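You operate a simulated robot arm through the tools that you are given. There is no shell and no other tool.

The job below is to be done with a simulated robot arm. You get a single attempt, and the scene is never put back.

TASK
Put things in order on the top of the grey box. At the end: the yellow brass collar stands where the grey steel collar stood; the teal brass collar stands where the yellow brass collar stood; the grey steel collar stands where the cream guide block stood; the cream guide block stands on top of the beige wooden support; whatever was shut is shut again. Leave all else as you found it, and nothing knocked over.
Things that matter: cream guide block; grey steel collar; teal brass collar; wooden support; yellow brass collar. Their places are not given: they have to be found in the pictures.

The check looks at the end state, three seconds after you hand in, the way a careful person would. Anything else that was tipped, shoved, dropped, spilled or broken makes it a failure.

THE ROBOT
A 6-joint arm with a two-finger gripper, fixed in place. Base frame: the origin is at the foot of the arm, x ahead of it, y to its left, z up; the work surface is at about z = 0. Lengths are in m, angles in rad, forces in N, time in s.
With the tool pointing down near the work surface it reaches from about 0.24 to 0.62 m from the base axis. Its first joint turns from -1.152 to 1.152 rad. Payload 1.37 kg.
Tool frame: the origin (TCP) lies between the finger pads and is the grasp point; the fingertips stand 0.022 m ahead of it; z points along the fingers, y is the line along which they close. The gripper opens to 0.092 m; its body begins 0.065 m behind the TCP.
Orientation is that of the tool frame in the base frame, as a unit quaternion [w, x, y, z]. With the fingers straight down and closing along the base's y, the tool's x points along the base's -x, its y along +y and its z along -z.

THE INTERFACE
- The arm moves only by the tool arm_command. Its arguments are lists of equal length, an entry for each row: "slide": the shift along the tool's x, y, z in m, a list of three; "dr": the turn, a rotation vector about the tool's x, y, z in rad, a list of three. In form: {"slide": [[x, y, z], ...], "dr": [[wx, wy, wz], ...]}. A call has 1 to 20 rows; each row is the pose to reach, as a shift and turn from the pose commanded when the call began, along the tool's axes at that moment. "jaw" is the finger opening in m, from 0 to 0.092, set as the call begins (left out, the last holds). Each row takes 0.2 s and may step no farther than 0.05 m and 0.15 rad from the row before; otherwise, or with a gripper value out of range, the whole call is refused. A pose out of reach is approached as far as the arm can. The call stops where the force on the tool passes 40 N (or 10 N more than at its start, if that is more) or the arm is blocked; 0.2 s more then pass. Each finger travels about 0.0599 m/s and halts on what it meets, pressing with about 26 N; the grip force reading is that of the motor and also rises with nothing between the fingers. The clock runs only during rows and for 0.2 s after the last one: add rows that repeat a pose to give the fingers time. It gives the time, the measured TCP pose, the force on the tool (base axes), the opening and the grip force at its end, in the units of the frame above (readings bear some noise), with the torque about the TCP (base axes, N m) and any sound that the robot's microphone picked up.
- Cameras (640 x 400 px; columns grow to the right, rows downward): "scene" is fixed at [0.0359, -0.4299, 0.586]; the picture's right is [0.78, -0.62, 0.00], its down [-0.35, -0.44, -0.83] and it looks along [0.52, 0.65, -0.56] (base axes); focal length 331 px, centre (320, 200). "wrist" rides on the gripper at [0.071, 0.019, -0.102] in the tool frame; the picture's right is [-0.26, 0.97, 0.00], its down [-0.75, -0.20, -0.63] and it looks along [-0.60, -0.16, 0.78] (tool axes); focal length 280 px, centre (320, 200).
- camera(camera): a new picture of that camera. No time passes.
- probe_pixels(camera, pixels): there is no depth. For up to 12 entries [column, row, z] of the newest picture of that camera ("zoom" is the newest enlarged one), the place [x, y] in the base frame at which the ray of that pixel passes the height z, good to about 0.002 m. No time passes.
- zoom(camera, box): a new picture of the part [left, top, right, bottom] of that camera's present view, enlarged. No time passes.
- close_job(): hands the job in; it is judged then, once.

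Leave the gripper open and the arm clear of the work at the hand-in unless told otherwise.

The tools are called by a JSON object that holds its "api" and its "payload". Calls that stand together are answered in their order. arm_command: Moves the arm, as the interface text tells. Its arguments: {"type":"object","properties":{"slide":{"type":"array"},"dr":{"type":"array"},"jaw":{"type":"number"}},"required":["slide","dr"]} The other tools are called the same way: camera (camera) takes a picture; probe_pixels (camera, pixels) gives the place at which the rays of pixels pass given heights; zoom (camera, box) takes an enlarged picture of a part of a camera's view; close_job () hands the job in.

At the start:

```text
clock: 0.0
tcp_pos: [0.3765, -0.0424, 0.3019]
ee_rot: [0.0, 0.0, 1.0, -0.001]
contact_force: [-0.8, 0.1, 0.9]
moment: [0.01, -0.02, -0.01]
gripper_width: 0.092
grasp_force: 0.0
```

scene: 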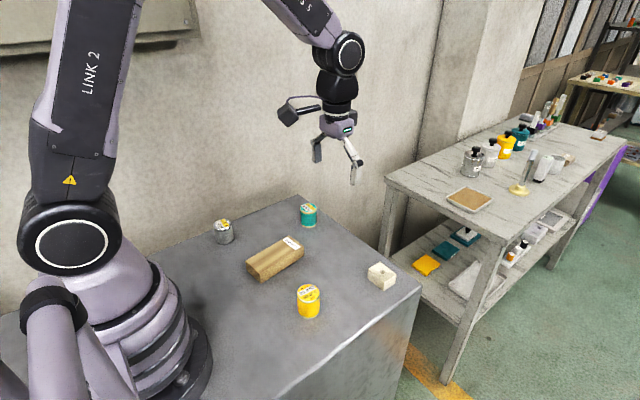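
wrist: 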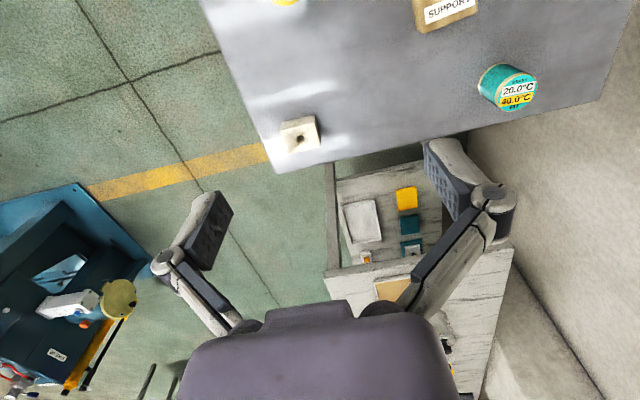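

I see a grey box top with a grey collar (about 222,232), teal collar (308,215), yellow collar (308,301), cream block (381,276) and wooden support (275,258). I'll zoom in for detail.

{"api": "zoom", "payload": {"camera": "scene", "box": [190, 180, 350, 280]}}

{"api": "zoom", "payload": {"camera": "scene", "box": [270, 240, 430, 340]}}

{"api": "zoom", "payload": {"camera": "wrist", "box": [240, 0, 560, 200]}}

```text
4.00 times, centred on (270, 230) of scene
```

zoom: 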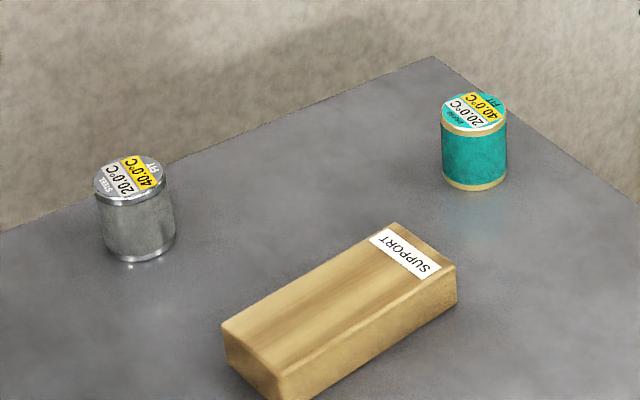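

```text
4.00 times, centred on (350, 290) of scene
```

zoom: 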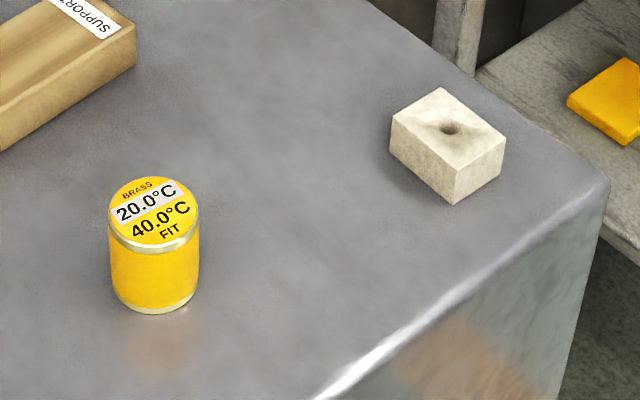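

```text
2.00 times, centred on (400, 100) of wrist
```

zoom: 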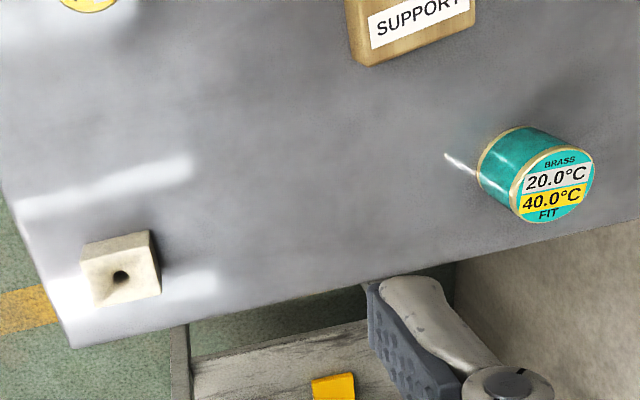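

Nothing here looks like a lid or door; it's four small things plus the support. I'll probe the base edges at z=0 and tops at trial heights, using scene pixels.

{"api": "probe_pixels", "payload": {"camera": "scene", "pixels": [[225, 245, 0], [222.5, 225, 0.04], [222.5, 225, 0.05], [308.75, 227.5, 0], [308.25, 208.5, 0.04], [308.25, 208.5, 0.05], [309.5, 318.25, 0], [308.25, 293, 0.04], [308.25, 293, 0.05], [383.75, 290.75, 0], [395.5, 285, 0], [367.75, 277.5, 0]]}}

{"api": "probe_pixels", "payload": {"camera": "scene", "pixels": [[383.75, 280.75, 0.02], [396.75, 275, 0.02], [367.75, 269.25, 0.02], [380, 262, 0.02], [383.75, 280.75, 0.03], [396.75, 275, 0.03], [367.75, 269.25, 0.03], [380, 262, 0.03]]}}

```text
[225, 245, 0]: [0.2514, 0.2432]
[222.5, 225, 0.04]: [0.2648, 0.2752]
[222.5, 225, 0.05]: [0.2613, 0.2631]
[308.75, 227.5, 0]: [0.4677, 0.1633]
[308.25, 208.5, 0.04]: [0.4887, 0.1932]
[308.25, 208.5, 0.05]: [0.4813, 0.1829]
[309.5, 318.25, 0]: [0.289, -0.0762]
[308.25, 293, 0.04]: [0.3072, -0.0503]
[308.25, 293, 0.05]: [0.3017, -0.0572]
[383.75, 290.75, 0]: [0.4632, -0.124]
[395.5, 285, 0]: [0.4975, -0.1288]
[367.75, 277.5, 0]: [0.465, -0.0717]
```

```text
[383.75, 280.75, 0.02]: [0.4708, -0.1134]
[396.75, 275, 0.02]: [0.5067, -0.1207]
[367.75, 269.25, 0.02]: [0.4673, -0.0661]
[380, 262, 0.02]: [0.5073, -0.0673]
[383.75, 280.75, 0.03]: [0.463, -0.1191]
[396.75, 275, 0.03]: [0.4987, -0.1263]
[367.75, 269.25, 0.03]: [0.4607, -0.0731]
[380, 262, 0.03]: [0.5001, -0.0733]
```

The collars look about 0.05 tall and 0.04 across, and the cream block is about 0.028 tall. I'll raise and tilt the gripper so the wrist camera looks down on the whole top for a second measurement.

{"api": "arm_command", "payload": {"slide": [[0, 0.03, -0.02], [0, 0.06, -0.04], [0, 0.09, -0.058], [0, 0.09, -0.058]], "dr": [[0, 0.15, 0], [0, 0.3, 0], [0, 0.45, 0], [0, 0.45, 0]], "jaw": 0.092}}

```text
clock: 1.0
tcp_pos: [0.3773, 0.0491, 0.3601]
ee_rot: [-0.223, 0.0, 0.975, -0.001]
contact_force: [0.7, -0.1, 0.0]
moment: [0.03, 0.02, 0.04]
gripper_width: 0.0919
grasp_force: 0.1
```

The arm moved as intended. Now I'll look with the wrist camera.

{"api": "camera", "payload": {"camera": "wrist"}}

```text
taken
```

wrist: 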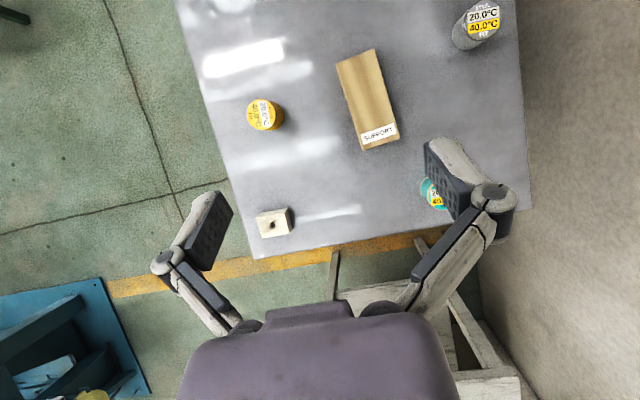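

All things are visible from above, with teal partly behind a finger. I'll zoom into the cream block, the support, the yellow and the grey collar.

{"api": "zoom", "payload": {"camera": "wrist", "box": [224, 30, 416, 150]}}

{"api": "zoom", "payload": {"camera": "wrist", "box": [232, 190, 328, 250]}}

{"api": "zoom", "payload": {"camera": "wrist", "box": [432, 0, 528, 60]}}

```text
3.33 times, centred on (320, 90) of wrist
```

zoom: 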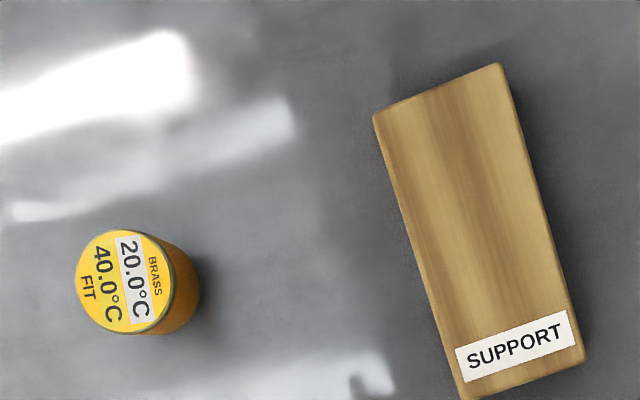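

```text
6.67 times, centred on (280, 220) of wrist
```

zoom: 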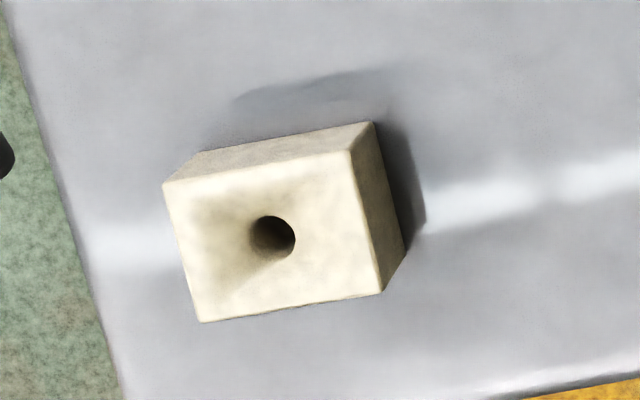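

```text
6.67 times, centred on (480, 30) of wrist
```

zoom: 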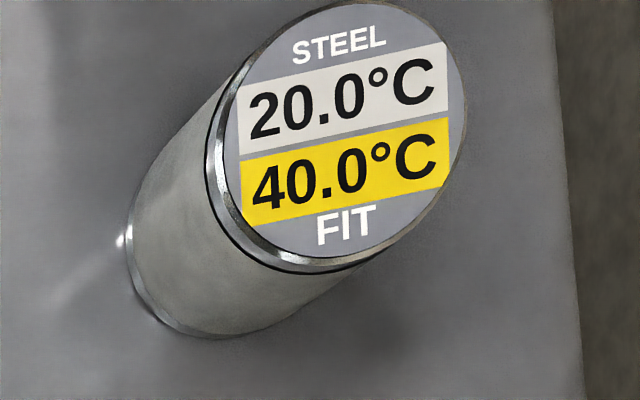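

I'll probe the corners of the cream block (top and bottom), the support top, and the collar tops at trial heights.

{"api": "probe_pixels", "payload": {"camera": "wrist", "pixels": [[256.45, 217.6, 0.03], [284.5, 212.8, 0.03], [289.3, 234.1, 0.03], [262.15, 238.3, 0.03], [262.75, 212.8, 0], [287.95, 208.3, 0], [293.05, 226.45, 0]]}}

{"api": "probe_pixels", "payload": {"camera": "wrist", "pixels": [[336.2, 63.9, 0.03], [373.7, 49.2, 0.03], [399.2, 137.1, 0.03], [362.6, 149.4, 0.03], [261.2, 114.3, 0.05], [261.2, 114.3, 0.06], [482.7, 19.95, 0.05], [482.7, 19.95, 0.06]]}}

{"api": "probe_pixels", "payload": {"camera": "scene", "pixels": [[288.75, 235.5, 0.03], [304.25, 246.25, 0.03], [260.75, 272.5, 0.03], [245.5, 261.25, 0.03], [304.25, 255.75, 0], [247.5, 269.5, 0]]}}

```text
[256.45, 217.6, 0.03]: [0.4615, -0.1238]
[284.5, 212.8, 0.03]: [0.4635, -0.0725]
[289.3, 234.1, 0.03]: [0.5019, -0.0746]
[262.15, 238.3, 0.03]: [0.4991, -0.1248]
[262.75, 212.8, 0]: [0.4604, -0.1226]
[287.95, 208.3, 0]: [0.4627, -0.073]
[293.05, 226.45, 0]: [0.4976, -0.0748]
```

```text
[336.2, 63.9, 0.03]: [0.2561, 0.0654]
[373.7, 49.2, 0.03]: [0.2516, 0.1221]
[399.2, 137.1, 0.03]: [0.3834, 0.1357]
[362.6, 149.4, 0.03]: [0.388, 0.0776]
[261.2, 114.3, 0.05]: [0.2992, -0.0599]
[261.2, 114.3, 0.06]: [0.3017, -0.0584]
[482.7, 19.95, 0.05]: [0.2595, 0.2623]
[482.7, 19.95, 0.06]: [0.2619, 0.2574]
```

```text
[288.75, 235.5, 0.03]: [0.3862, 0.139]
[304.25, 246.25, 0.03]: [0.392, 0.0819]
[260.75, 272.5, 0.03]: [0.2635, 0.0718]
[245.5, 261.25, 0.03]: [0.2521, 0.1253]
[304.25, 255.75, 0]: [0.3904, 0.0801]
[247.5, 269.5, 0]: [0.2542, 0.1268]
```

Cream block: centre about (0.481, -0.099), 0.038 x 0.050, height about 0.03, yaw about -0.045. Support: centre about (0.320, 0.101), 0.132 x 0.057, yaw about +0.097. Next I'll check the wall and box edge near the grey and teal collars.

{"api": "probe_pixels", "payload": {"camera": "wrist", "pixels": [[517, 10, 0], [521, 60, 0], [525, 150, 0], [528, 200, 0], [432, 192, 0.05], [252, 258, 0], [200, 70, 0]]}}

{"api": "probe_pixels", "payload": {"camera": "scene", "pixels": [[298, 195, 0], [200, 237, 0], [150, 258, 0], [421, 288, 0]]}}

```text
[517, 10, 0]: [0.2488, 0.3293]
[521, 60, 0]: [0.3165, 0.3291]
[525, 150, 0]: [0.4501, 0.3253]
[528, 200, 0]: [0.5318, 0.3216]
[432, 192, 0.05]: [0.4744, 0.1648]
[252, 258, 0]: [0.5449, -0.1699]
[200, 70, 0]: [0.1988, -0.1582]
```

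```text
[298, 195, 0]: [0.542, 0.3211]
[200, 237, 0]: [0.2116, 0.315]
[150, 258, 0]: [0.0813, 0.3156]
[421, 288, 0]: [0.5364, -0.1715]
```

The box edge and wall are at about y=0.325, so near the grey collar I'll close the fingers along x to stay clear of it. First I go above the cream block: untilt and move to about (0.481, -0.099, 0.20).

{"api": "arm_command", "payload": {"slide": [[-0.027, -0.0247, 0.0165], [-0.054, -0.0493, 0.033], [-0.0815, -0.074, 0.0495], [-0.109, -0.0987, 0.066], [-0.136, -0.1233, 0.0825], [-0.163, -0.148, 0.099], [-0.163, -0.148, 0.099]], "dr": [[0, -0.075, 0], [0, -0.15, 0], [0, -0.225, 0], [0, -0.3, 0], [0, -0.375, 0], [0, -0.45, 0], [0, -0.45, 0]], "jaw": 0.092}}

```text
clock: 2.6
tcp_pos: [0.4827, -0.1019, 0.2007]
ee_rot: [0.001, -0.001, 1.0, -0.001]
contact_force: [0.4, 0.2, 0.3]
moment: [0.0, 0.03, 0.01]
gripper_width: 0.0918
grasp_force: 0.0
```

The tool is straight down, above the cream block. I'll take a close look from here.

{"api": "camera", "payload": {"camera": "wrist"}}

{"api": "camera", "payload": {"camera": "scene"}}

```text
taken
```

wrist: 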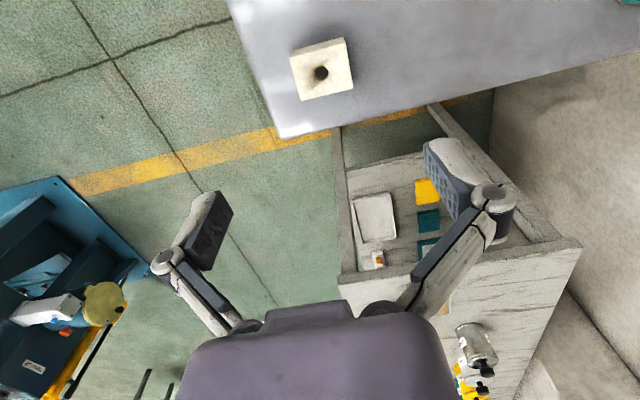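

```text
taken
```

scene: 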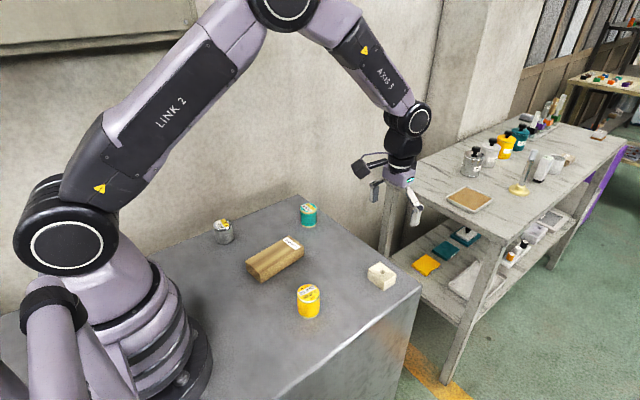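

I'll zoom on the cream block at about (321, 70) in the wrist picture.

{"api": "zoom", "payload": {"camera": "wrist", "box": [264, 30, 384, 105]}}

```text
5.33 times, centred on (324, 68) of wrist
```

zoom: 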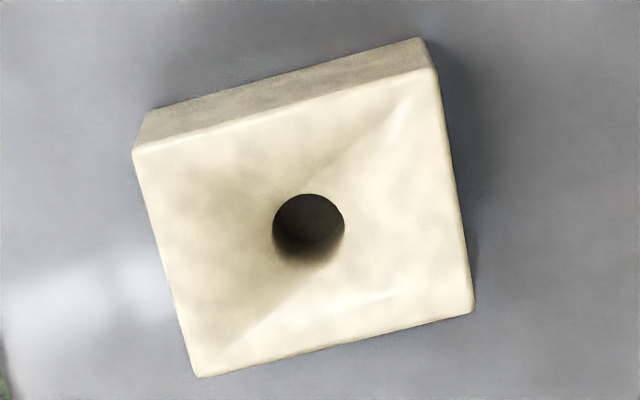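

I'll probe the block's corners in this zoom.

{"api": "probe_pixels", "payload": {"camera": "zoom", "pixels": [[133, 151, 0.03], [436, 70, 0.03], [473, 310, 0.03], [195, 376, 0.03], [148, 109, 0], [422, 38, 0], [308, 230, 0.03], [133, 151, 0.028], [436, 70, 0.028]]}}

```text
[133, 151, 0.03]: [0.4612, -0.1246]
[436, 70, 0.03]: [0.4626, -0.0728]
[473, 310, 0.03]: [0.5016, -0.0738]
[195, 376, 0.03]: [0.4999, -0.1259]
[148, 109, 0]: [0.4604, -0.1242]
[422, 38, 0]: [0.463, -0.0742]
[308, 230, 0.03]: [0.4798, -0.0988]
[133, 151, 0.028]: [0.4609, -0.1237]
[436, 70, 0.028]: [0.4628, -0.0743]
```

Block centre about (0.4813, -0.0993), yaw about -0.037, height about 0.030. I'll turn the tool by +0.037 about its z to match and hold still to get a better position reading.

{"api": "arm_command", "payload": {"slide": [[0, 0, 0], [0, 0, 0]], "dr": [[0, 0, 0.037], [0, 0, 0.037]]}}

{"api": "arm_command", "payload": {"slide": [[0, 0, 0]], "dr": [[0, 0, 0]]}}

{"api": "arm_command", "payload": {"slide": [[0, 0, 0]], "dr": [[0, 0, 0]]}}

```text
clock: 3.2
tcp_pos: [0.4823, -0.1019, 0.2015]
ee_rot: [0.0, 0.018, 1.0, -0.002]
contact_force: [-0.4, -0.8, 0.0]
moment: [-0.02, 0.01, 0.02]
gripper_width: 0.092
grasp_force: 0.1
```

```text
clock: 3.6
tcp_pos: [0.4817, -0.1004, 0.2004]
ee_rot: [0.0, 0.019, 1.0, -0.001]
contact_force: [-0.2, 1.4, -0.7]
moment: [0.03, -0.03, 0.01]
gripper_width: 0.0921
grasp_force: 0.2
```

```text
clock: 4.0
tcp_pos: [0.4816, -0.1029, 0.2011]
ee_rot: [0.001, 0.018, 1.0, -0.001]
contact_force: [0.1, 0.5, -0.6]
moment: [0.01, 0.03, 0.01]
gripper_width: 0.0919
grasp_force: 0.0
```

Averaged TCP is about (0.482, -0.102, 0.201). I shift +0.0025 in y and descend to about z=0.028, which puts the fingertips about 6 mm above the top, jaw open.

{"api": "arm_command", "payload": {"slide": [[0.0008, 0.0025, 0.04], [0.0008, 0.0025, 0.08], [0.0008, 0.0025, 0.12], [0.0008, 0.0025, 0.145], [0.0008, 0.0025, 0.16], [0.0008, 0.0025, 0.172], [0.0008, 0.0025, 0.172]], "dr": [[0, 0, 0], [0, 0, 0], [0, 0, 0], [0, 0, 0], [0, 0, 0], [0, 0, 0], [0, 0, 0]], "jaw": 0.092}}

```text
clock: 5.6
tcp_pos: [0.4845, -0.0952, 0.0281]
ee_rot: [0.0, 0.018, 1.0, -0.001]
contact_force: [-0.4, -0.5, -0.5]
moment: [0.0, -0.02, 0.01]
gripper_width: 0.0917
grasp_force: 0.1
```

I'm down with no contact. I'll check the block's position between the fingers.

{"api": "camera", "payload": {"camera": "wrist"}}

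{"api": "zoom", "payload": {"camera": "scene", "box": [320, 220, 448, 300]}}

```text
taken
```

wrist: 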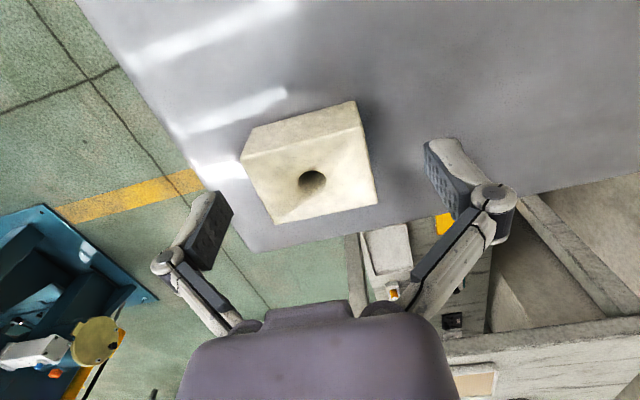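

```text
5.00 times, centred on (384, 260) of scene
```

zoom: 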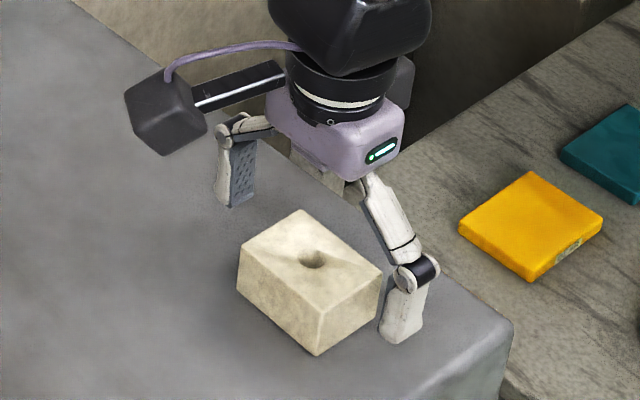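

The hole sits at (312, 181) while the TCP projects at about (320, 184), so the block is about 3.6 mm to -y of centre. I'll nudge that way first, then close on it.

{"api": "arm_command", "payload": {"slide": [[0, -0.0036, 0], [0, -0.0036, 0]], "dr": [[0, 0, 0], [0, 0, 0]], "jaw": 0.092}}

{"api": "camera", "payload": {"camera": "wrist"}}

```text
clock: 6.2
tcp_pos: [0.4819, -0.1021, 0.029]
ee_rot: [0.0, 0.018, 1.0, -0.001]
contact_force: [0.7, -0.4, 0.2]
moment: [0.0, 0.01, 0.02]
gripper_width: 0.092
grasp_force: 0.1
```

```text
taken
```

wrist: 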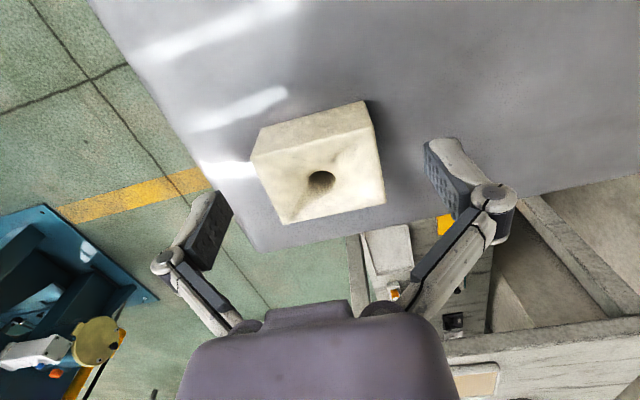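

The hole is now at (321, 181), centred between the fingers. I'll close the jaws.

{"api": "arm_command", "payload": {"slide": [[0, 0, 0], [0, 0, 0], [0, 0, 0], [0, 0, 0], [0, 0, 0]], "dr": [[0, 0, 0], [0, 0, 0], [0, 0, 0], [0, 0, 0], [0, 0, 0]], "jaw": 0.03}}

```text
clock: 7.4
tcp_pos: [0.483, -0.1026, 0.0294]
ee_rot: [-0.001, 0.018, 1.0, -0.001]
contact_force: [-0.8, 0.3, 5.1]
moment: [0.1, 0.07, -0.02]
gripper_width: 0.052
grasp_force: 26.3
```

The block is gripped at width 0.052. I'll lift it straight up in steps.

{"api": "arm_command", "payload": {"slide": [[0, 0, -0.01], [0, 0, -0.03], [0, 0, -0.07], [0, 0, -0.11], [0, 0, -0.11]], "dr": [[0, 0, 0], [0, 0, 0], [0, 0, 0], [0, 0, 0], [0, 0, 0]]}}

{"api": "camera", "payload": {"camera": "wrist"}}

{"api": "zoom", "payload": {"camera": "scene", "box": [320, 180, 448, 260]}}

```text
clock: 8.6
tcp_pos: [0.4853, -0.1035, 0.1411]
ee_rot: [0.0, 0.018, 1.0, -0.001]
contact_force: [-0.4, 0.9, -0.7]
moment: [-0.01, 0.04, 0.03]
gripper_width: 0.0299
grasp_force: 0.0
```

```text
taken
```

wrist: 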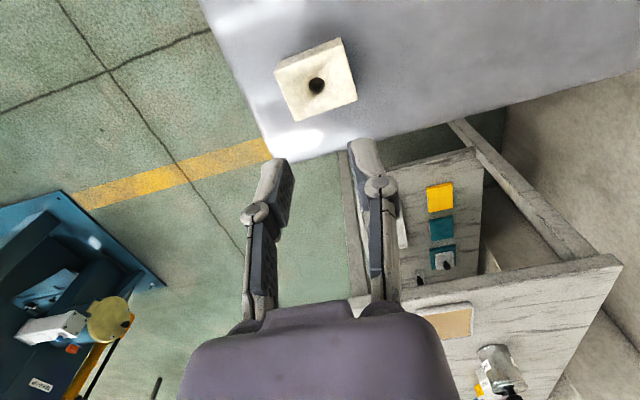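

```text
5.00 times, centred on (384, 220) of scene
```

zoom: 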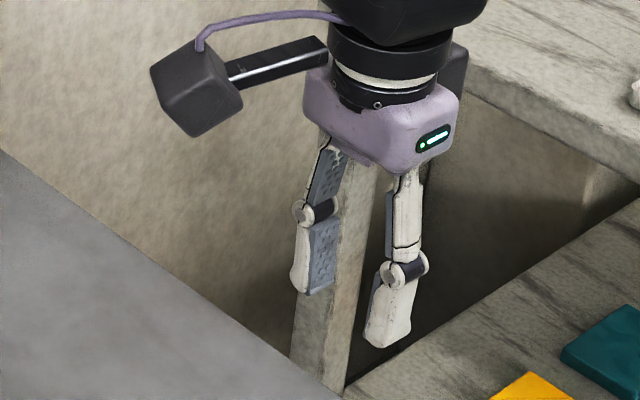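

The block was not lifted: the fingers closed to 0.030 empty and the block is still on the top at (315, 80). I'll open the jaw again and look closely at whether it has moved.

{"api": "zoom", "payload": {"camera": "wrist", "box": [256, 30, 384, 110]}}

{"api": "zoom", "payload": {"camera": "scene", "box": [335, 240, 431, 300]}}

```text
5.00 times, centred on (320, 70) of wrist
```

zoom: 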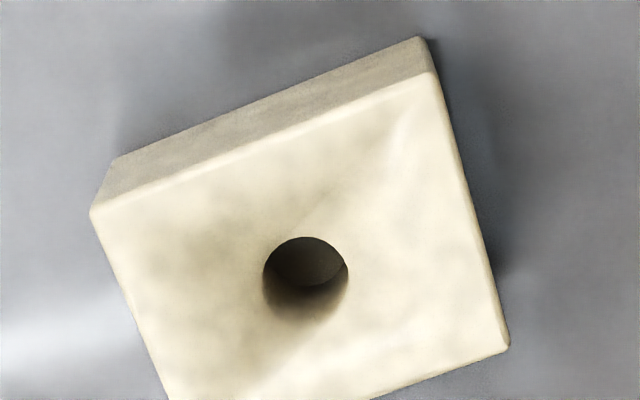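

```text
6.67 times, centred on (383, 270) of scene
```

zoom: 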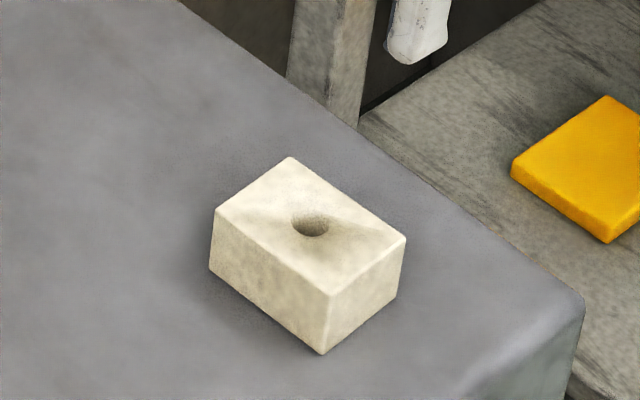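

I'll probe the block's current corners.

{"api": "probe_pixels", "payload": {"camera": "wrist", "pixels": [[274.4, 72.4, 0.03], [342.8, 44.4, 0.03], [357.6, 99, 0.03], [279, 62.2, 0], [340.2, 37.6, 0], [317, 86, 0.03]]}}

{"api": "zoom", "payload": {"camera": "wrist", "box": [256, 55, 384, 135]}}

```text
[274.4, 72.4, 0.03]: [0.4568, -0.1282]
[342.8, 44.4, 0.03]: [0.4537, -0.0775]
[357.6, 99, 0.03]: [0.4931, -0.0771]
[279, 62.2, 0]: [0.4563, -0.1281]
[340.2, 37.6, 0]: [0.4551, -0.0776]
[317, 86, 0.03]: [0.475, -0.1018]
```

```text
5.00 times, centred on (320, 95) of wrist
```

zoom: 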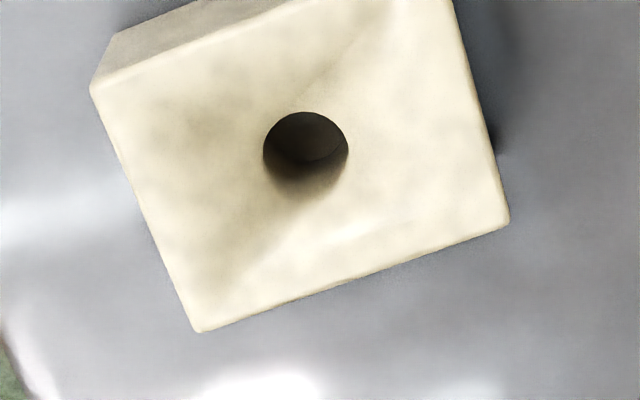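

The block has slid about 5 mm toward the base and turned slightly, as though squeezed at its far end. I'll use the earlier scene picture's fingertip positions, (367.4, 261.4) and (399, 288.6), to check where the fingers really were.

{"api": "probe_pixels", "payload": {"camera": "scene", "pixels": [[367.4, 261.4, 0.007], [399, 288.6, 0.007], [367.4, 261.4, 0.0], [399, 288.6, 0.0], [364.6, 259.2, 0.007], [405, 284, 0.007]]}}

{"api": "arm_command", "payload": {"slide": [[0, 0, 0], [0, 0, 0], [0, 0, 0], [0, 0, 0]], "dr": [[0, 0, 0], [0, 0, 0], [0, 0, 0], [0, 0, 0]], "jaw": 0.092}}

```text
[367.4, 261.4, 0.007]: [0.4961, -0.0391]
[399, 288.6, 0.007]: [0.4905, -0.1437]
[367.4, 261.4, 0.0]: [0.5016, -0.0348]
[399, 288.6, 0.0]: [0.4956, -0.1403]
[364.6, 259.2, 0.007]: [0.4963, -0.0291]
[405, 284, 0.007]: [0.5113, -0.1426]
```

```text
clock: 9.6
tcp_pos: [0.4858, -0.1032, 0.1384]
ee_rot: [-0.001, 0.018, 1.0, -0.001]
contact_force: [-0.1, -0.4, -0.8]
moment: [-0.04, 0.01, 0.01]
gripper_width: 0.092
grasp_force: 0.1
```

Fingertip height may change with opening, since the finger linkage swings. I'll measure that in free air: first a zoom with the jaw at 0.092, then again at 0.052.

{"api": "zoom", "payload": {"camera": "scene", "box": [336, 190, 432, 250]}}

{"api": "arm_command", "payload": {"slide": [[0, 0, 0], [0, 0, 0], [0, 0, 0], [0, 0, 0]], "dr": [[0, 0, 0], [0, 0, 0], [0, 0, 0], [0, 0, 0]], "jaw": 0.052}}

{"api": "zoom", "payload": {"camera": "scene", "box": [336, 190, 432, 250]}}

{"api": "camera", "payload": {"camera": "wrist"}}

```text
6.67 times, centred on (384, 220) of scene
```

zoom: 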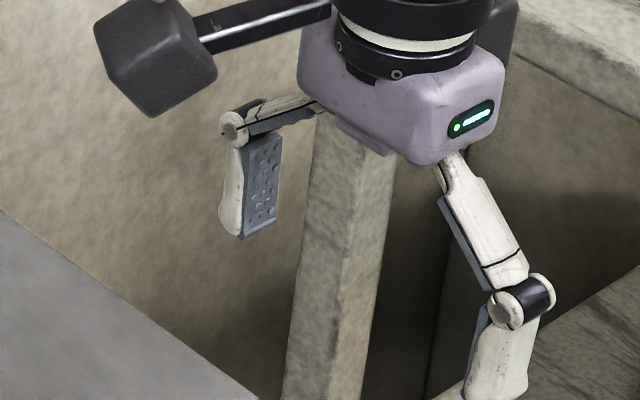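

```text
clock: 10.6
tcp_pos: [0.4856, -0.1027, 0.1382]
ee_rot: [0.0, 0.018, 1.0, -0.001]
contact_force: [0.8, -0.1, -0.7]
moment: [0.03, 0.03, -0.01]
gripper_width: 0.0517
grasp_force: 0.0
```

```text
6.67 times, centred on (384, 220) of scene
```

zoom: 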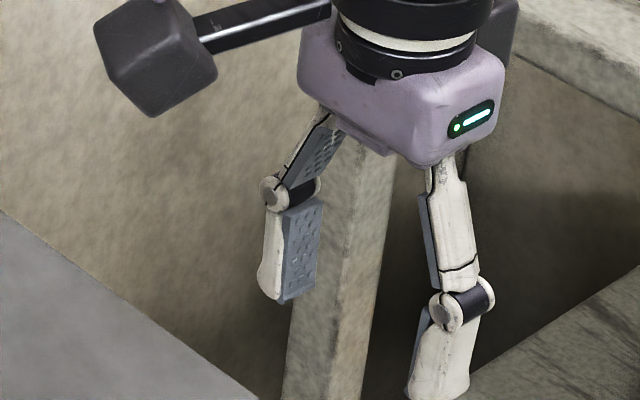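

```text
taken
```

wrist: 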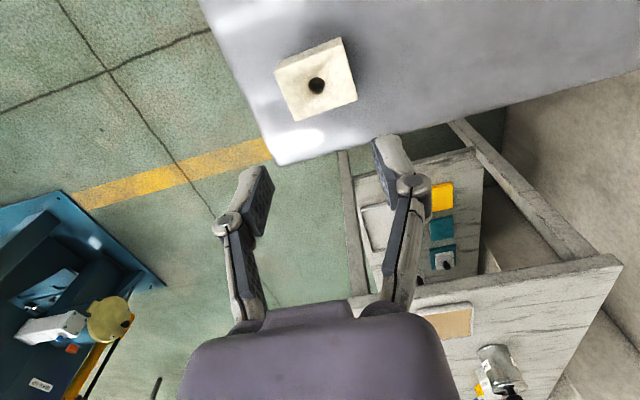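

In open air the fingertips are about 3 mm ahead of the TCP at 0.092 and about 16 mm ahead at 0.052. The fingers swing forward as they close, so my first grip was too high and shallow. I'll measure the block's present pose again.

{"api": "probe_pixels", "payload": {"camera": "wrist", "pixels": [[274.4, 73, 0.03], [342.8, 44.4, 0.03], [357.6, 99, 0.03], [296, 121.2, 0.03]]}}

{"api": "probe_pixels", "payload": {"camera": "scene", "pixels": [[378.65, 263.55, 0.03], [395.9, 275.6, 0.03], [384.5, 283.7, 0.03], [367.4, 271.25, 0.03], [383.3, 293.1, 0], [394.6, 284.4, 0], [366.35, 280.4, 0]]}}

```text
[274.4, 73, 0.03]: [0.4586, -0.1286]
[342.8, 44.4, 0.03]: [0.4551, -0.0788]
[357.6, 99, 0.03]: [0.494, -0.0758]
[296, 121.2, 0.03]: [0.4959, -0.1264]
```

```text
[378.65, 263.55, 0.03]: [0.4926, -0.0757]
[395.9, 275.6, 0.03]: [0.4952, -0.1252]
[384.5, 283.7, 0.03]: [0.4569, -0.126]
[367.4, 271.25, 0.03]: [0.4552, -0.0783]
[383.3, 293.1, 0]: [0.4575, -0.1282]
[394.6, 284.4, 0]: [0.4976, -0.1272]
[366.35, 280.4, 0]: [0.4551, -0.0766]
```

Block is now at about (0.4755, -0.102) with yaw about +0.05. I'll turn the tool -0.089 about its z, shift 10 mm toward the base, and lower to about z=0.065 with the jaw at 0.075 to check alignment before going further.

{"api": "arm_command", "payload": {"slide": [[0.01, 0.0006, 0.0], [0.01, 0.0006, 0.03], [0.01, 0.0006, 0.06], [0.01, 0.0006, 0.074], [0.01, 0.0006, 0.074]], "dr": [[0, 0, -0.089], [0, 0, -0.089], [0, 0, -0.089], [0, 0, -0.089], [0, 0, -0.089]], "jaw": 0.075}}

{"api": "camera", "payload": {"camera": "wrist"}}

```text
clock: 11.8
tcp_pos: [0.4711, -0.1016, 0.0646]
ee_rot: [0.0, -0.025, 1.0, -0.001]
contact_force: [-0.4, 0.3, 0.1]
moment: [0.0, -0.02, 0.03]
gripper_width: 0.0748
grasp_force: 0.0
```

```text
taken
```

wrist: 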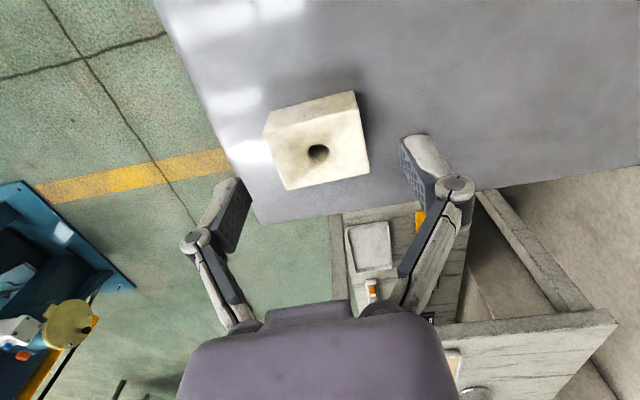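

The hole is at (318, 152) and the tool axis should be at about (320, 146), so the block is about 4 mm further out in x. I'll zoom to check the yaw against the tool.

{"api": "zoom", "payload": {"camera": "wrist", "box": [240, 80, 400, 180]}}

```text
4.00 times, centred on (320, 130) of wrist
```

zoom: 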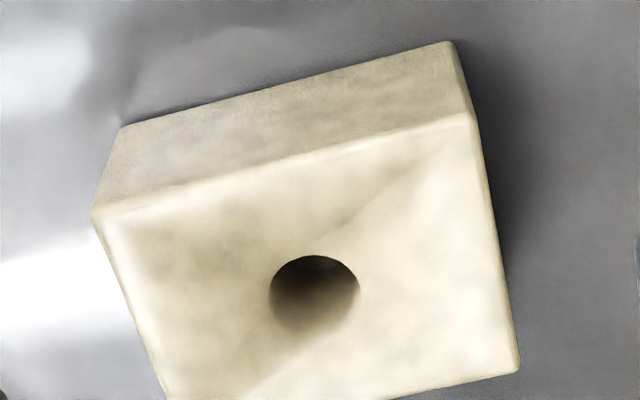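

Yaw is aligned within about 0.02. I'll shift 4 mm outward and go down to about z=0.0215, jaw still at 0.075.

{"api": "arm_command", "payload": {"slide": [[-0.004, -0.0009, 0.01], [-0.004, -0.0009, 0.025], [-0.004, -0.0009, 0.036], [-0.004, -0.0009, 0.0431], [-0.004, -0.0009, 0.0431]], "dr": [[0, 0, 0], [0, 0, 0], [0, 0, 0], [0, 0, 0], [0, 0, 0]], "jaw": 0.075}}

{"api": "camera", "payload": {"camera": "wrist"}}

{"api": "zoom", "payload": {"camera": "scene", "box": [335, 240, 431, 300]}}

```text
clock: 13.0
tcp_pos: [0.4743, -0.1027, 0.0228]
ee_rot: [0.0, -0.026, 1.0, -0.001]
contact_force: [-1.1, 1.0, -0.6]
moment: [0.01, -0.01, 0.03]
gripper_width: 0.0748
grasp_force: 0.0
```

```text
taken
```

wrist: 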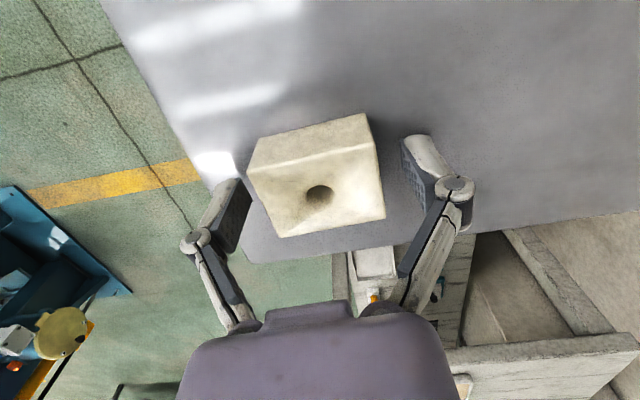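

```text
6.67 times, centred on (383, 270) of scene
```

zoom: 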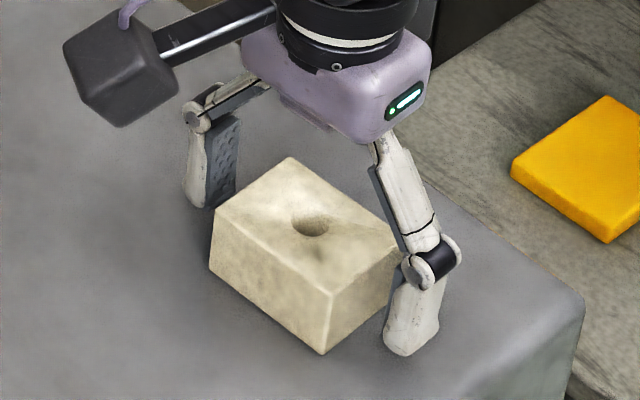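

The hole is at (319, 194), exactly where the tool axis should be. I'll close on the block.

{"api": "arm_command", "payload": {"slide": [[0, 0, 0], [0, 0, 0], [0, 0, 0], [0, 0, 0], [0, 0, 0]], "dr": [[0, 0, 0], [0, 0, 0], [0, 0, 0], [0, 0, 0], [0, 0, 0]], "jaw": 0.03}}

{"api": "camera", "payload": {"camera": "wrist"}}

{"api": "zoom", "payload": {"camera": "scene", "box": [335, 240, 431, 300]}}

```text
clock: 14.2
tcp_pos: [0.474, -0.102, 0.0228]
ee_rot: [0.001, -0.027, 1.0, -0.001]
contact_force: [-0.8, 0.4, 3.4]
moment: [0.02, 0.03, -0.02]
gripper_width: 0.0518
grasp_force: 26.4
```

```text
taken
```

wrist: 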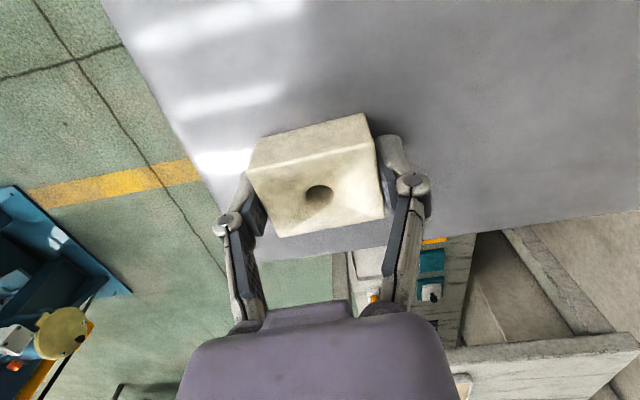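

```text
6.67 times, centred on (383, 270) of scene
```

zoom: 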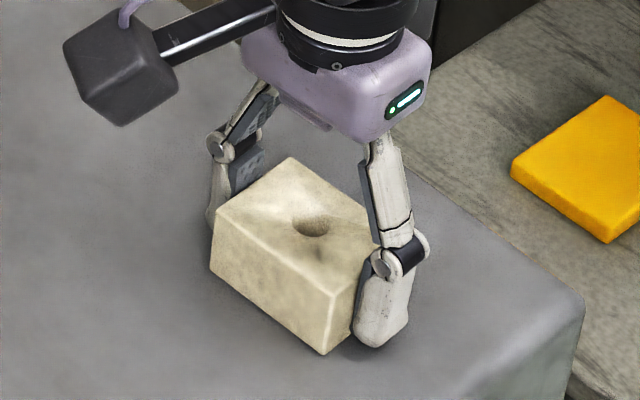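

The pads sit well on both faces, width 0.0518 at 26 N. I'll lift slowly by 15 mm and check that the grip holds.

{"api": "arm_command", "payload": {"slide": [[0, 0, -0.002], [0, 0, -0.005], [0, 0, -0.01], [0, 0, -0.015], [0, 0, -0.015]], "dr": [[0, 0, 0], [0, 0, 0], [0, 0, 0], [0, 0, 0], [0, 0, 0]]}}

{"api": "zoom", "payload": {"camera": "scene", "box": [335, 235, 431, 295]}}

```text
clock: 15.4
tcp_pos: [0.4757, -0.1013, 0.0345]
ee_rot: [0.0, -0.026, 1.0, 0.0]
contact_force: [0.3, 0.5, -1.9]
moment: [-0.02, 0.03, -0.01]
gripper_width: 0.0519
grasp_force: 26.1
```

```text
6.67 times, centred on (383, 265) of scene
```

zoom: 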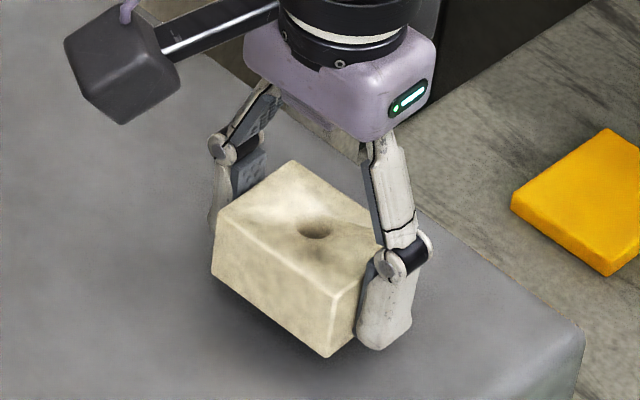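

The block is off the surface and the grip holds. I'll continue lifting gently to about z=0.14.

{"api": "arm_command", "payload": {"slide": [[0, 0, -0.01], [0, 0, -0.025], [0, 0, -0.045], [0, 0, -0.065], [0, 0, -0.085], [0, 0, -0.1], [0, 0, -0.105], [0, 0, -0.105]], "dr": [[0, 0, 0], [0, 0, 0], [0, 0, 0], [0, 0, 0], [0, 0, 0], [0, 0, 0], [0, 0, 0], [0, 0, 0]]}}

{"api": "camera", "payload": {"camera": "wrist"}}

```text
clock: 17.2
tcp_pos: [0.4746, -0.1018, 0.143]
ee_rot: [0.0, -0.027, 1.0, -0.001]
contact_force: [0.8, 0.8, -2.1]
moment: [0.0, -0.01, -0.01]
gripper_width: 0.0518
grasp_force: 25.5
```

```text
taken
```

wrist: 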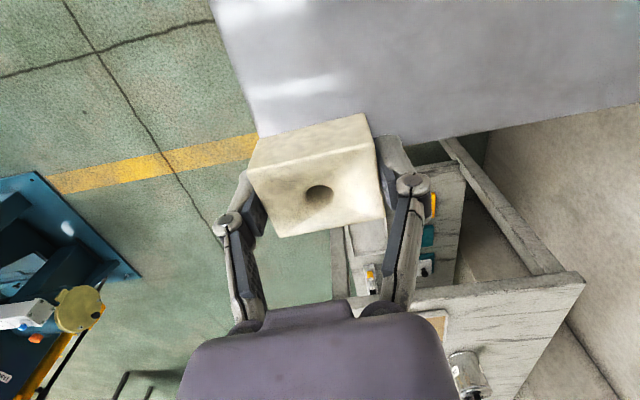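

The block is still held as gripped. Next I carry it to above the support centre, about (0.321, 0.1015, 0.158), turning to the support's yaw of about 0.095.

{"api": "arm_command", "payload": {"slide": [[0.0143, 0.0211, -0.005], [0.0357, 0.0528, -0.01], [0.0571, 0.0844, -0.015], [0.0784, 0.1161, -0.015], [0.0998, 0.1478, -0.015], [0.1212, 0.1794, -0.015], [0.1355, 0.2005, -0.015], [0.1426, 0.2111, -0.015], [0.1426, 0.2111, -0.015]], "dr": [[0, 0, -0.005], [0, 0, -0.01], [0, 0, -0.015], [0, 0, -0.02], [0, 0, -0.025], [0, 0, -0.03], [0, 0, -0.036], [0, 0, -0.042], [0, 0, -0.042]]}}

{"api": "camera", "payload": {"camera": "wrist"}}

{"api": "camera", "payload": {"camera": "scene"}}

```text
clock: 19.2
tcp_pos: [0.3215, 0.1018, 0.1563]
ee_rot: [0.0, -0.047, 0.999, 0.0]
contact_force: [-0.1, -0.5, -2.4]
moment: [-0.01, 0.01, 0.01]
gripper_width: 0.0518
grasp_force: 25.9
```

```text
taken
```

wrist: 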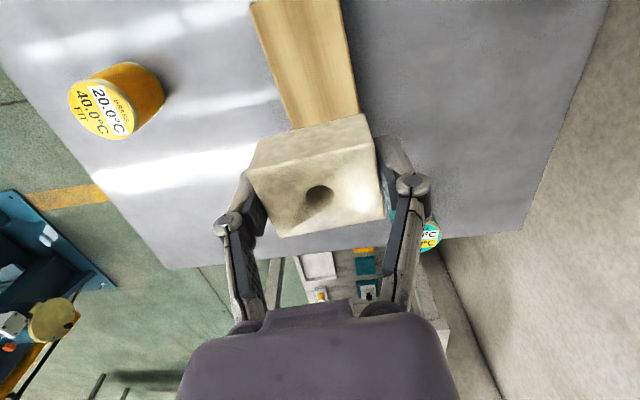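

```text
taken
```

scene: 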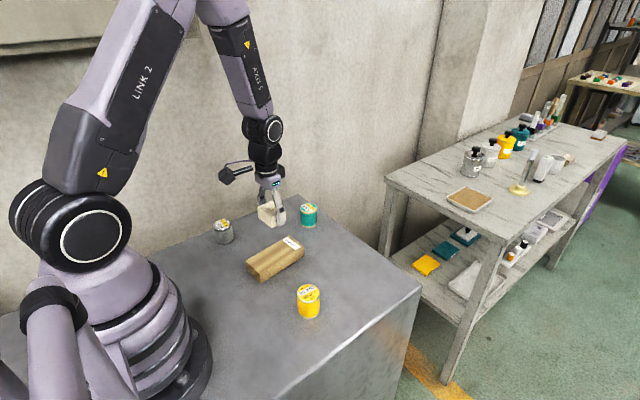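

I can see the support's near part under the block. I'll zoom to measure its edges precisely.

{"api": "zoom", "payload": {"camera": "wrist", "box": [208, 0, 400, 120]}}

{"api": "zoom", "payload": {"camera": "scene", "box": [210, 185, 338, 265]}}

```text
3.33 times, centred on (304, 60) of wrist
```

zoom: 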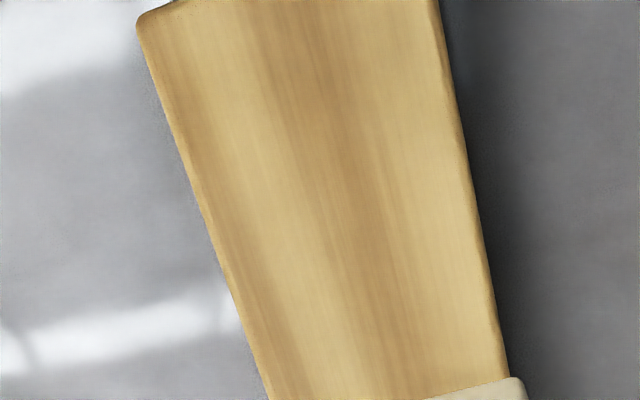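

```text
5.00 times, centred on (274, 225) of scene
```

zoom: 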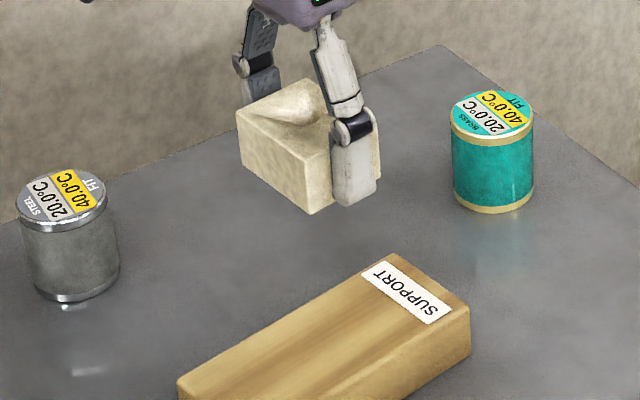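

I'll probe these edge points at the support's top height of about 0.032.

{"api": "probe_pixels", "payload": {"camera": "wrist", "pixels": [[252, 16, 0.032], [289.6, 120, 0.032], [339.5, 3.5, 0.032], [361, 112.5, 0.032], [289.6, 120, 0.036], [361, 112.5, 0.036]]}}

{"api": "probe_pixels", "payload": {"camera": "scene", "pixels": [[288.6, 235.8, 0.032], [304, 246.6, 0.032], [304, 256, 0], [245.5, 261.5, 0.032], [246.5, 269.5, 0], [260.5, 272.5, 0.032], [260.5, 283.5, 0]]}}

```text
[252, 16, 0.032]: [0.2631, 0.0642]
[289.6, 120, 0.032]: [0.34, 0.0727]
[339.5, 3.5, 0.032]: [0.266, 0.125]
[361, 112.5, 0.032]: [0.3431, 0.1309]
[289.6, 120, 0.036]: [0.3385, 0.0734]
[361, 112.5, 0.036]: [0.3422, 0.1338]
```

```text
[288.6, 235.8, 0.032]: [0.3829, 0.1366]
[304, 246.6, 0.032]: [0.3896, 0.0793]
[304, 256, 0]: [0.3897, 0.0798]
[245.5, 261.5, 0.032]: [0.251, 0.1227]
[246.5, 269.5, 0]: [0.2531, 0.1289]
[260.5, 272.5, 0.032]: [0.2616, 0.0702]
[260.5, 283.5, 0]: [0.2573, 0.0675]
```

The support mid-line is y about 0.101 and its centre x about 0.3205, so the TCP at (0.3215, 0.1018) is good to 1 mm. I'll lower to about z=0.062, about 7 mm above contact.

{"api": "arm_command", "payload": {"slide": [[0.0005, -0.0005, 0.02], [0.0005, -0.0005, 0.045], [0.0005, -0.0005, 0.07], [0.0005, -0.0005, 0.085], [0.0005, -0.0005, 0.0945], [0.0005, -0.0005, 0.0945]], "dr": [[0, 0, 0], [0, 0, 0], [0, 0, 0], [0, 0, 0], [0, 0, 0], [0, 0, 0]]}}

{"api": "zoom", "payload": {"camera": "scene", "box": [220, 200, 348, 280]}}

{"api": "camera", "payload": {"camera": "wrist"}}

```text
clock: 20.6
tcp_pos: [0.3201, 0.1011, 0.0619]
ee_rot: [0.0, -0.047, 0.999, 0.0]
contact_force: [-0.1, -0.7, -1.2]
moment: [0.0, 0.0, 0.01]
gripper_width: 0.0517
grasp_force: 26.0
```

```text
5.00 times, centred on (284, 240) of scene
```

zoom: 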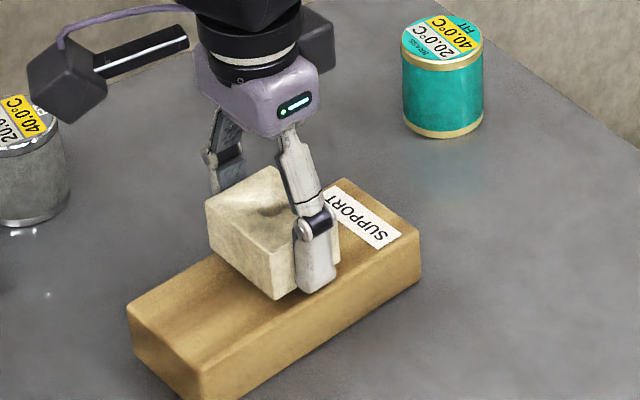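

```text
taken
```

wrist: 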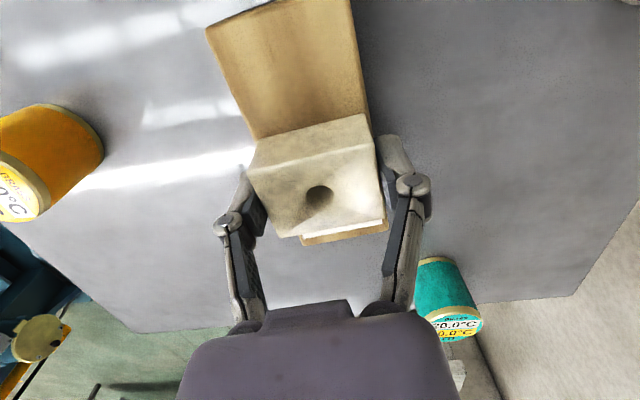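

The block is well lined up above the support. I'll lower 4 mm, then in 1.5 mm steps while watching the force.

{"api": "arm_command", "payload": {"slide": [[0, 0, 0.002], [0, 0, 0.004], [0, 0, 0.004]], "dr": [[0, 0, 0], [0, 0, 0], [0, 0, 0]]}}

{"api": "arm_command", "payload": {"slide": [[0, 0, 0.0015], [0, 0, 0.0015]], "dr": [[0, 0, 0], [0, 0, 0]]}}

```text
clock: 21.4
tcp_pos: [0.3208, 0.1016, 0.0587]
ee_rot: [0.0, -0.047, 0.999, 0.001]
contact_force: [0.3, 0.8, -1.8]
moment: [-0.01, -0.02, 0.01]
gripper_width: 0.0518
grasp_force: 26.1
```

```text
clock: 22.0
tcp_pos: [0.3213, 0.1012, 0.0567]
ee_rot: [0.0, -0.047, 0.999, 0.0]
contact_force: [0.6, -0.3, -1.4]
moment: [0.04, 0.0, -0.05]
gripper_width: 0.0516
grasp_force: 25.9
```

No contact yet; the force is still just the weight, about -1.5 N. I'll continue in 1 mm steps.

{"api": "arm_command", "payload": {"slide": [[0, 0, 0.001], [0, 0, 0.001]], "dr": [[0, 0, 0], [0, 0, 0]]}}

{"api": "arm_command", "payload": {"slide": [[0, 0, 0.001], [0, 0, 0.001]], "dr": [[0, 0, 0], [0, 0, 0]]}}

```text
clock: 22.6
tcp_pos: [0.3204, 0.1013, 0.0562]
ee_rot: [0.0, -0.047, 0.999, 0.0]
contact_force: [-0.3, 1.2, -1.8]
moment: [0.0, 0.0, -0.02]
gripper_width: 0.0517
grasp_force: 25.9
```

```text
clock: 23.2
tcp_pos: [0.3217, 0.1031, 0.0555]
ee_rot: [0.001, -0.047, 0.999, 0.0]
contact_force: [-4.9, 2.6, 16.1]
moment: [0.03, 0.08, -0.06]
gripper_width: 0.0523
grasp_force: 26.0
```

Contact: 16 N upward. I'll back off 0.7 mm to relieve the push, and check.

{"api": "arm_command", "payload": {"slide": [[0, 0, -0.0007], [0, 0, -0.0007]], "dr": [[0, 0, 0], [0, 0, 0]]}}

{"api": "zoom", "payload": {"camera": "scene", "box": [220, 200, 348, 280]}}

```text
clock: 23.8
tcp_pos: [0.3206, 0.1009, 0.0553]
ee_rot: [0.0, -0.047, 0.999, 0.0]
contact_force: [-3.5, -1.6, 16.0]
moment: [-0.04, 0.01, 0.02]
gripper_width: 0.0519
grasp_force: 26.1
```

```text
5.00 times, centred on (284, 240) of scene
```

zoom: 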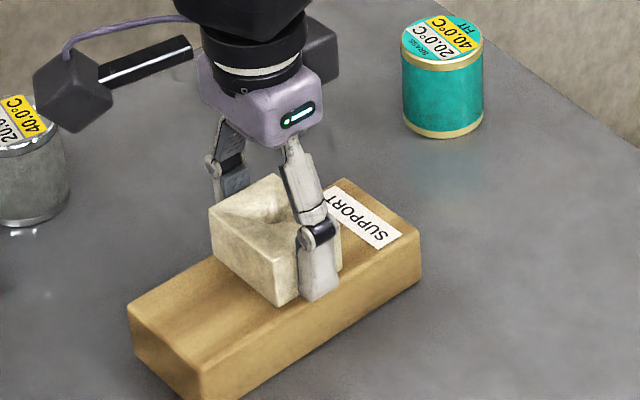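

The block rests on the support. I'll raise another 0.8 mm to ease the load.

{"api": "arm_command", "payload": {"slide": [[0, 0, -0.0008], [0, 0, -0.0008]], "dr": [[0, 0, 0], [0, 0, 0]]}}

```text
clock: 24.4
tcp_pos: [0.3218, 0.1017, 0.0565]
ee_rot: [0.001, -0.047, 0.999, -0.001]
contact_force: [0.9, 0.8, -1.1]
moment: [-0.02, -0.02, -0.03]
gripper_width: 0.0516
grasp_force: 26.0
```

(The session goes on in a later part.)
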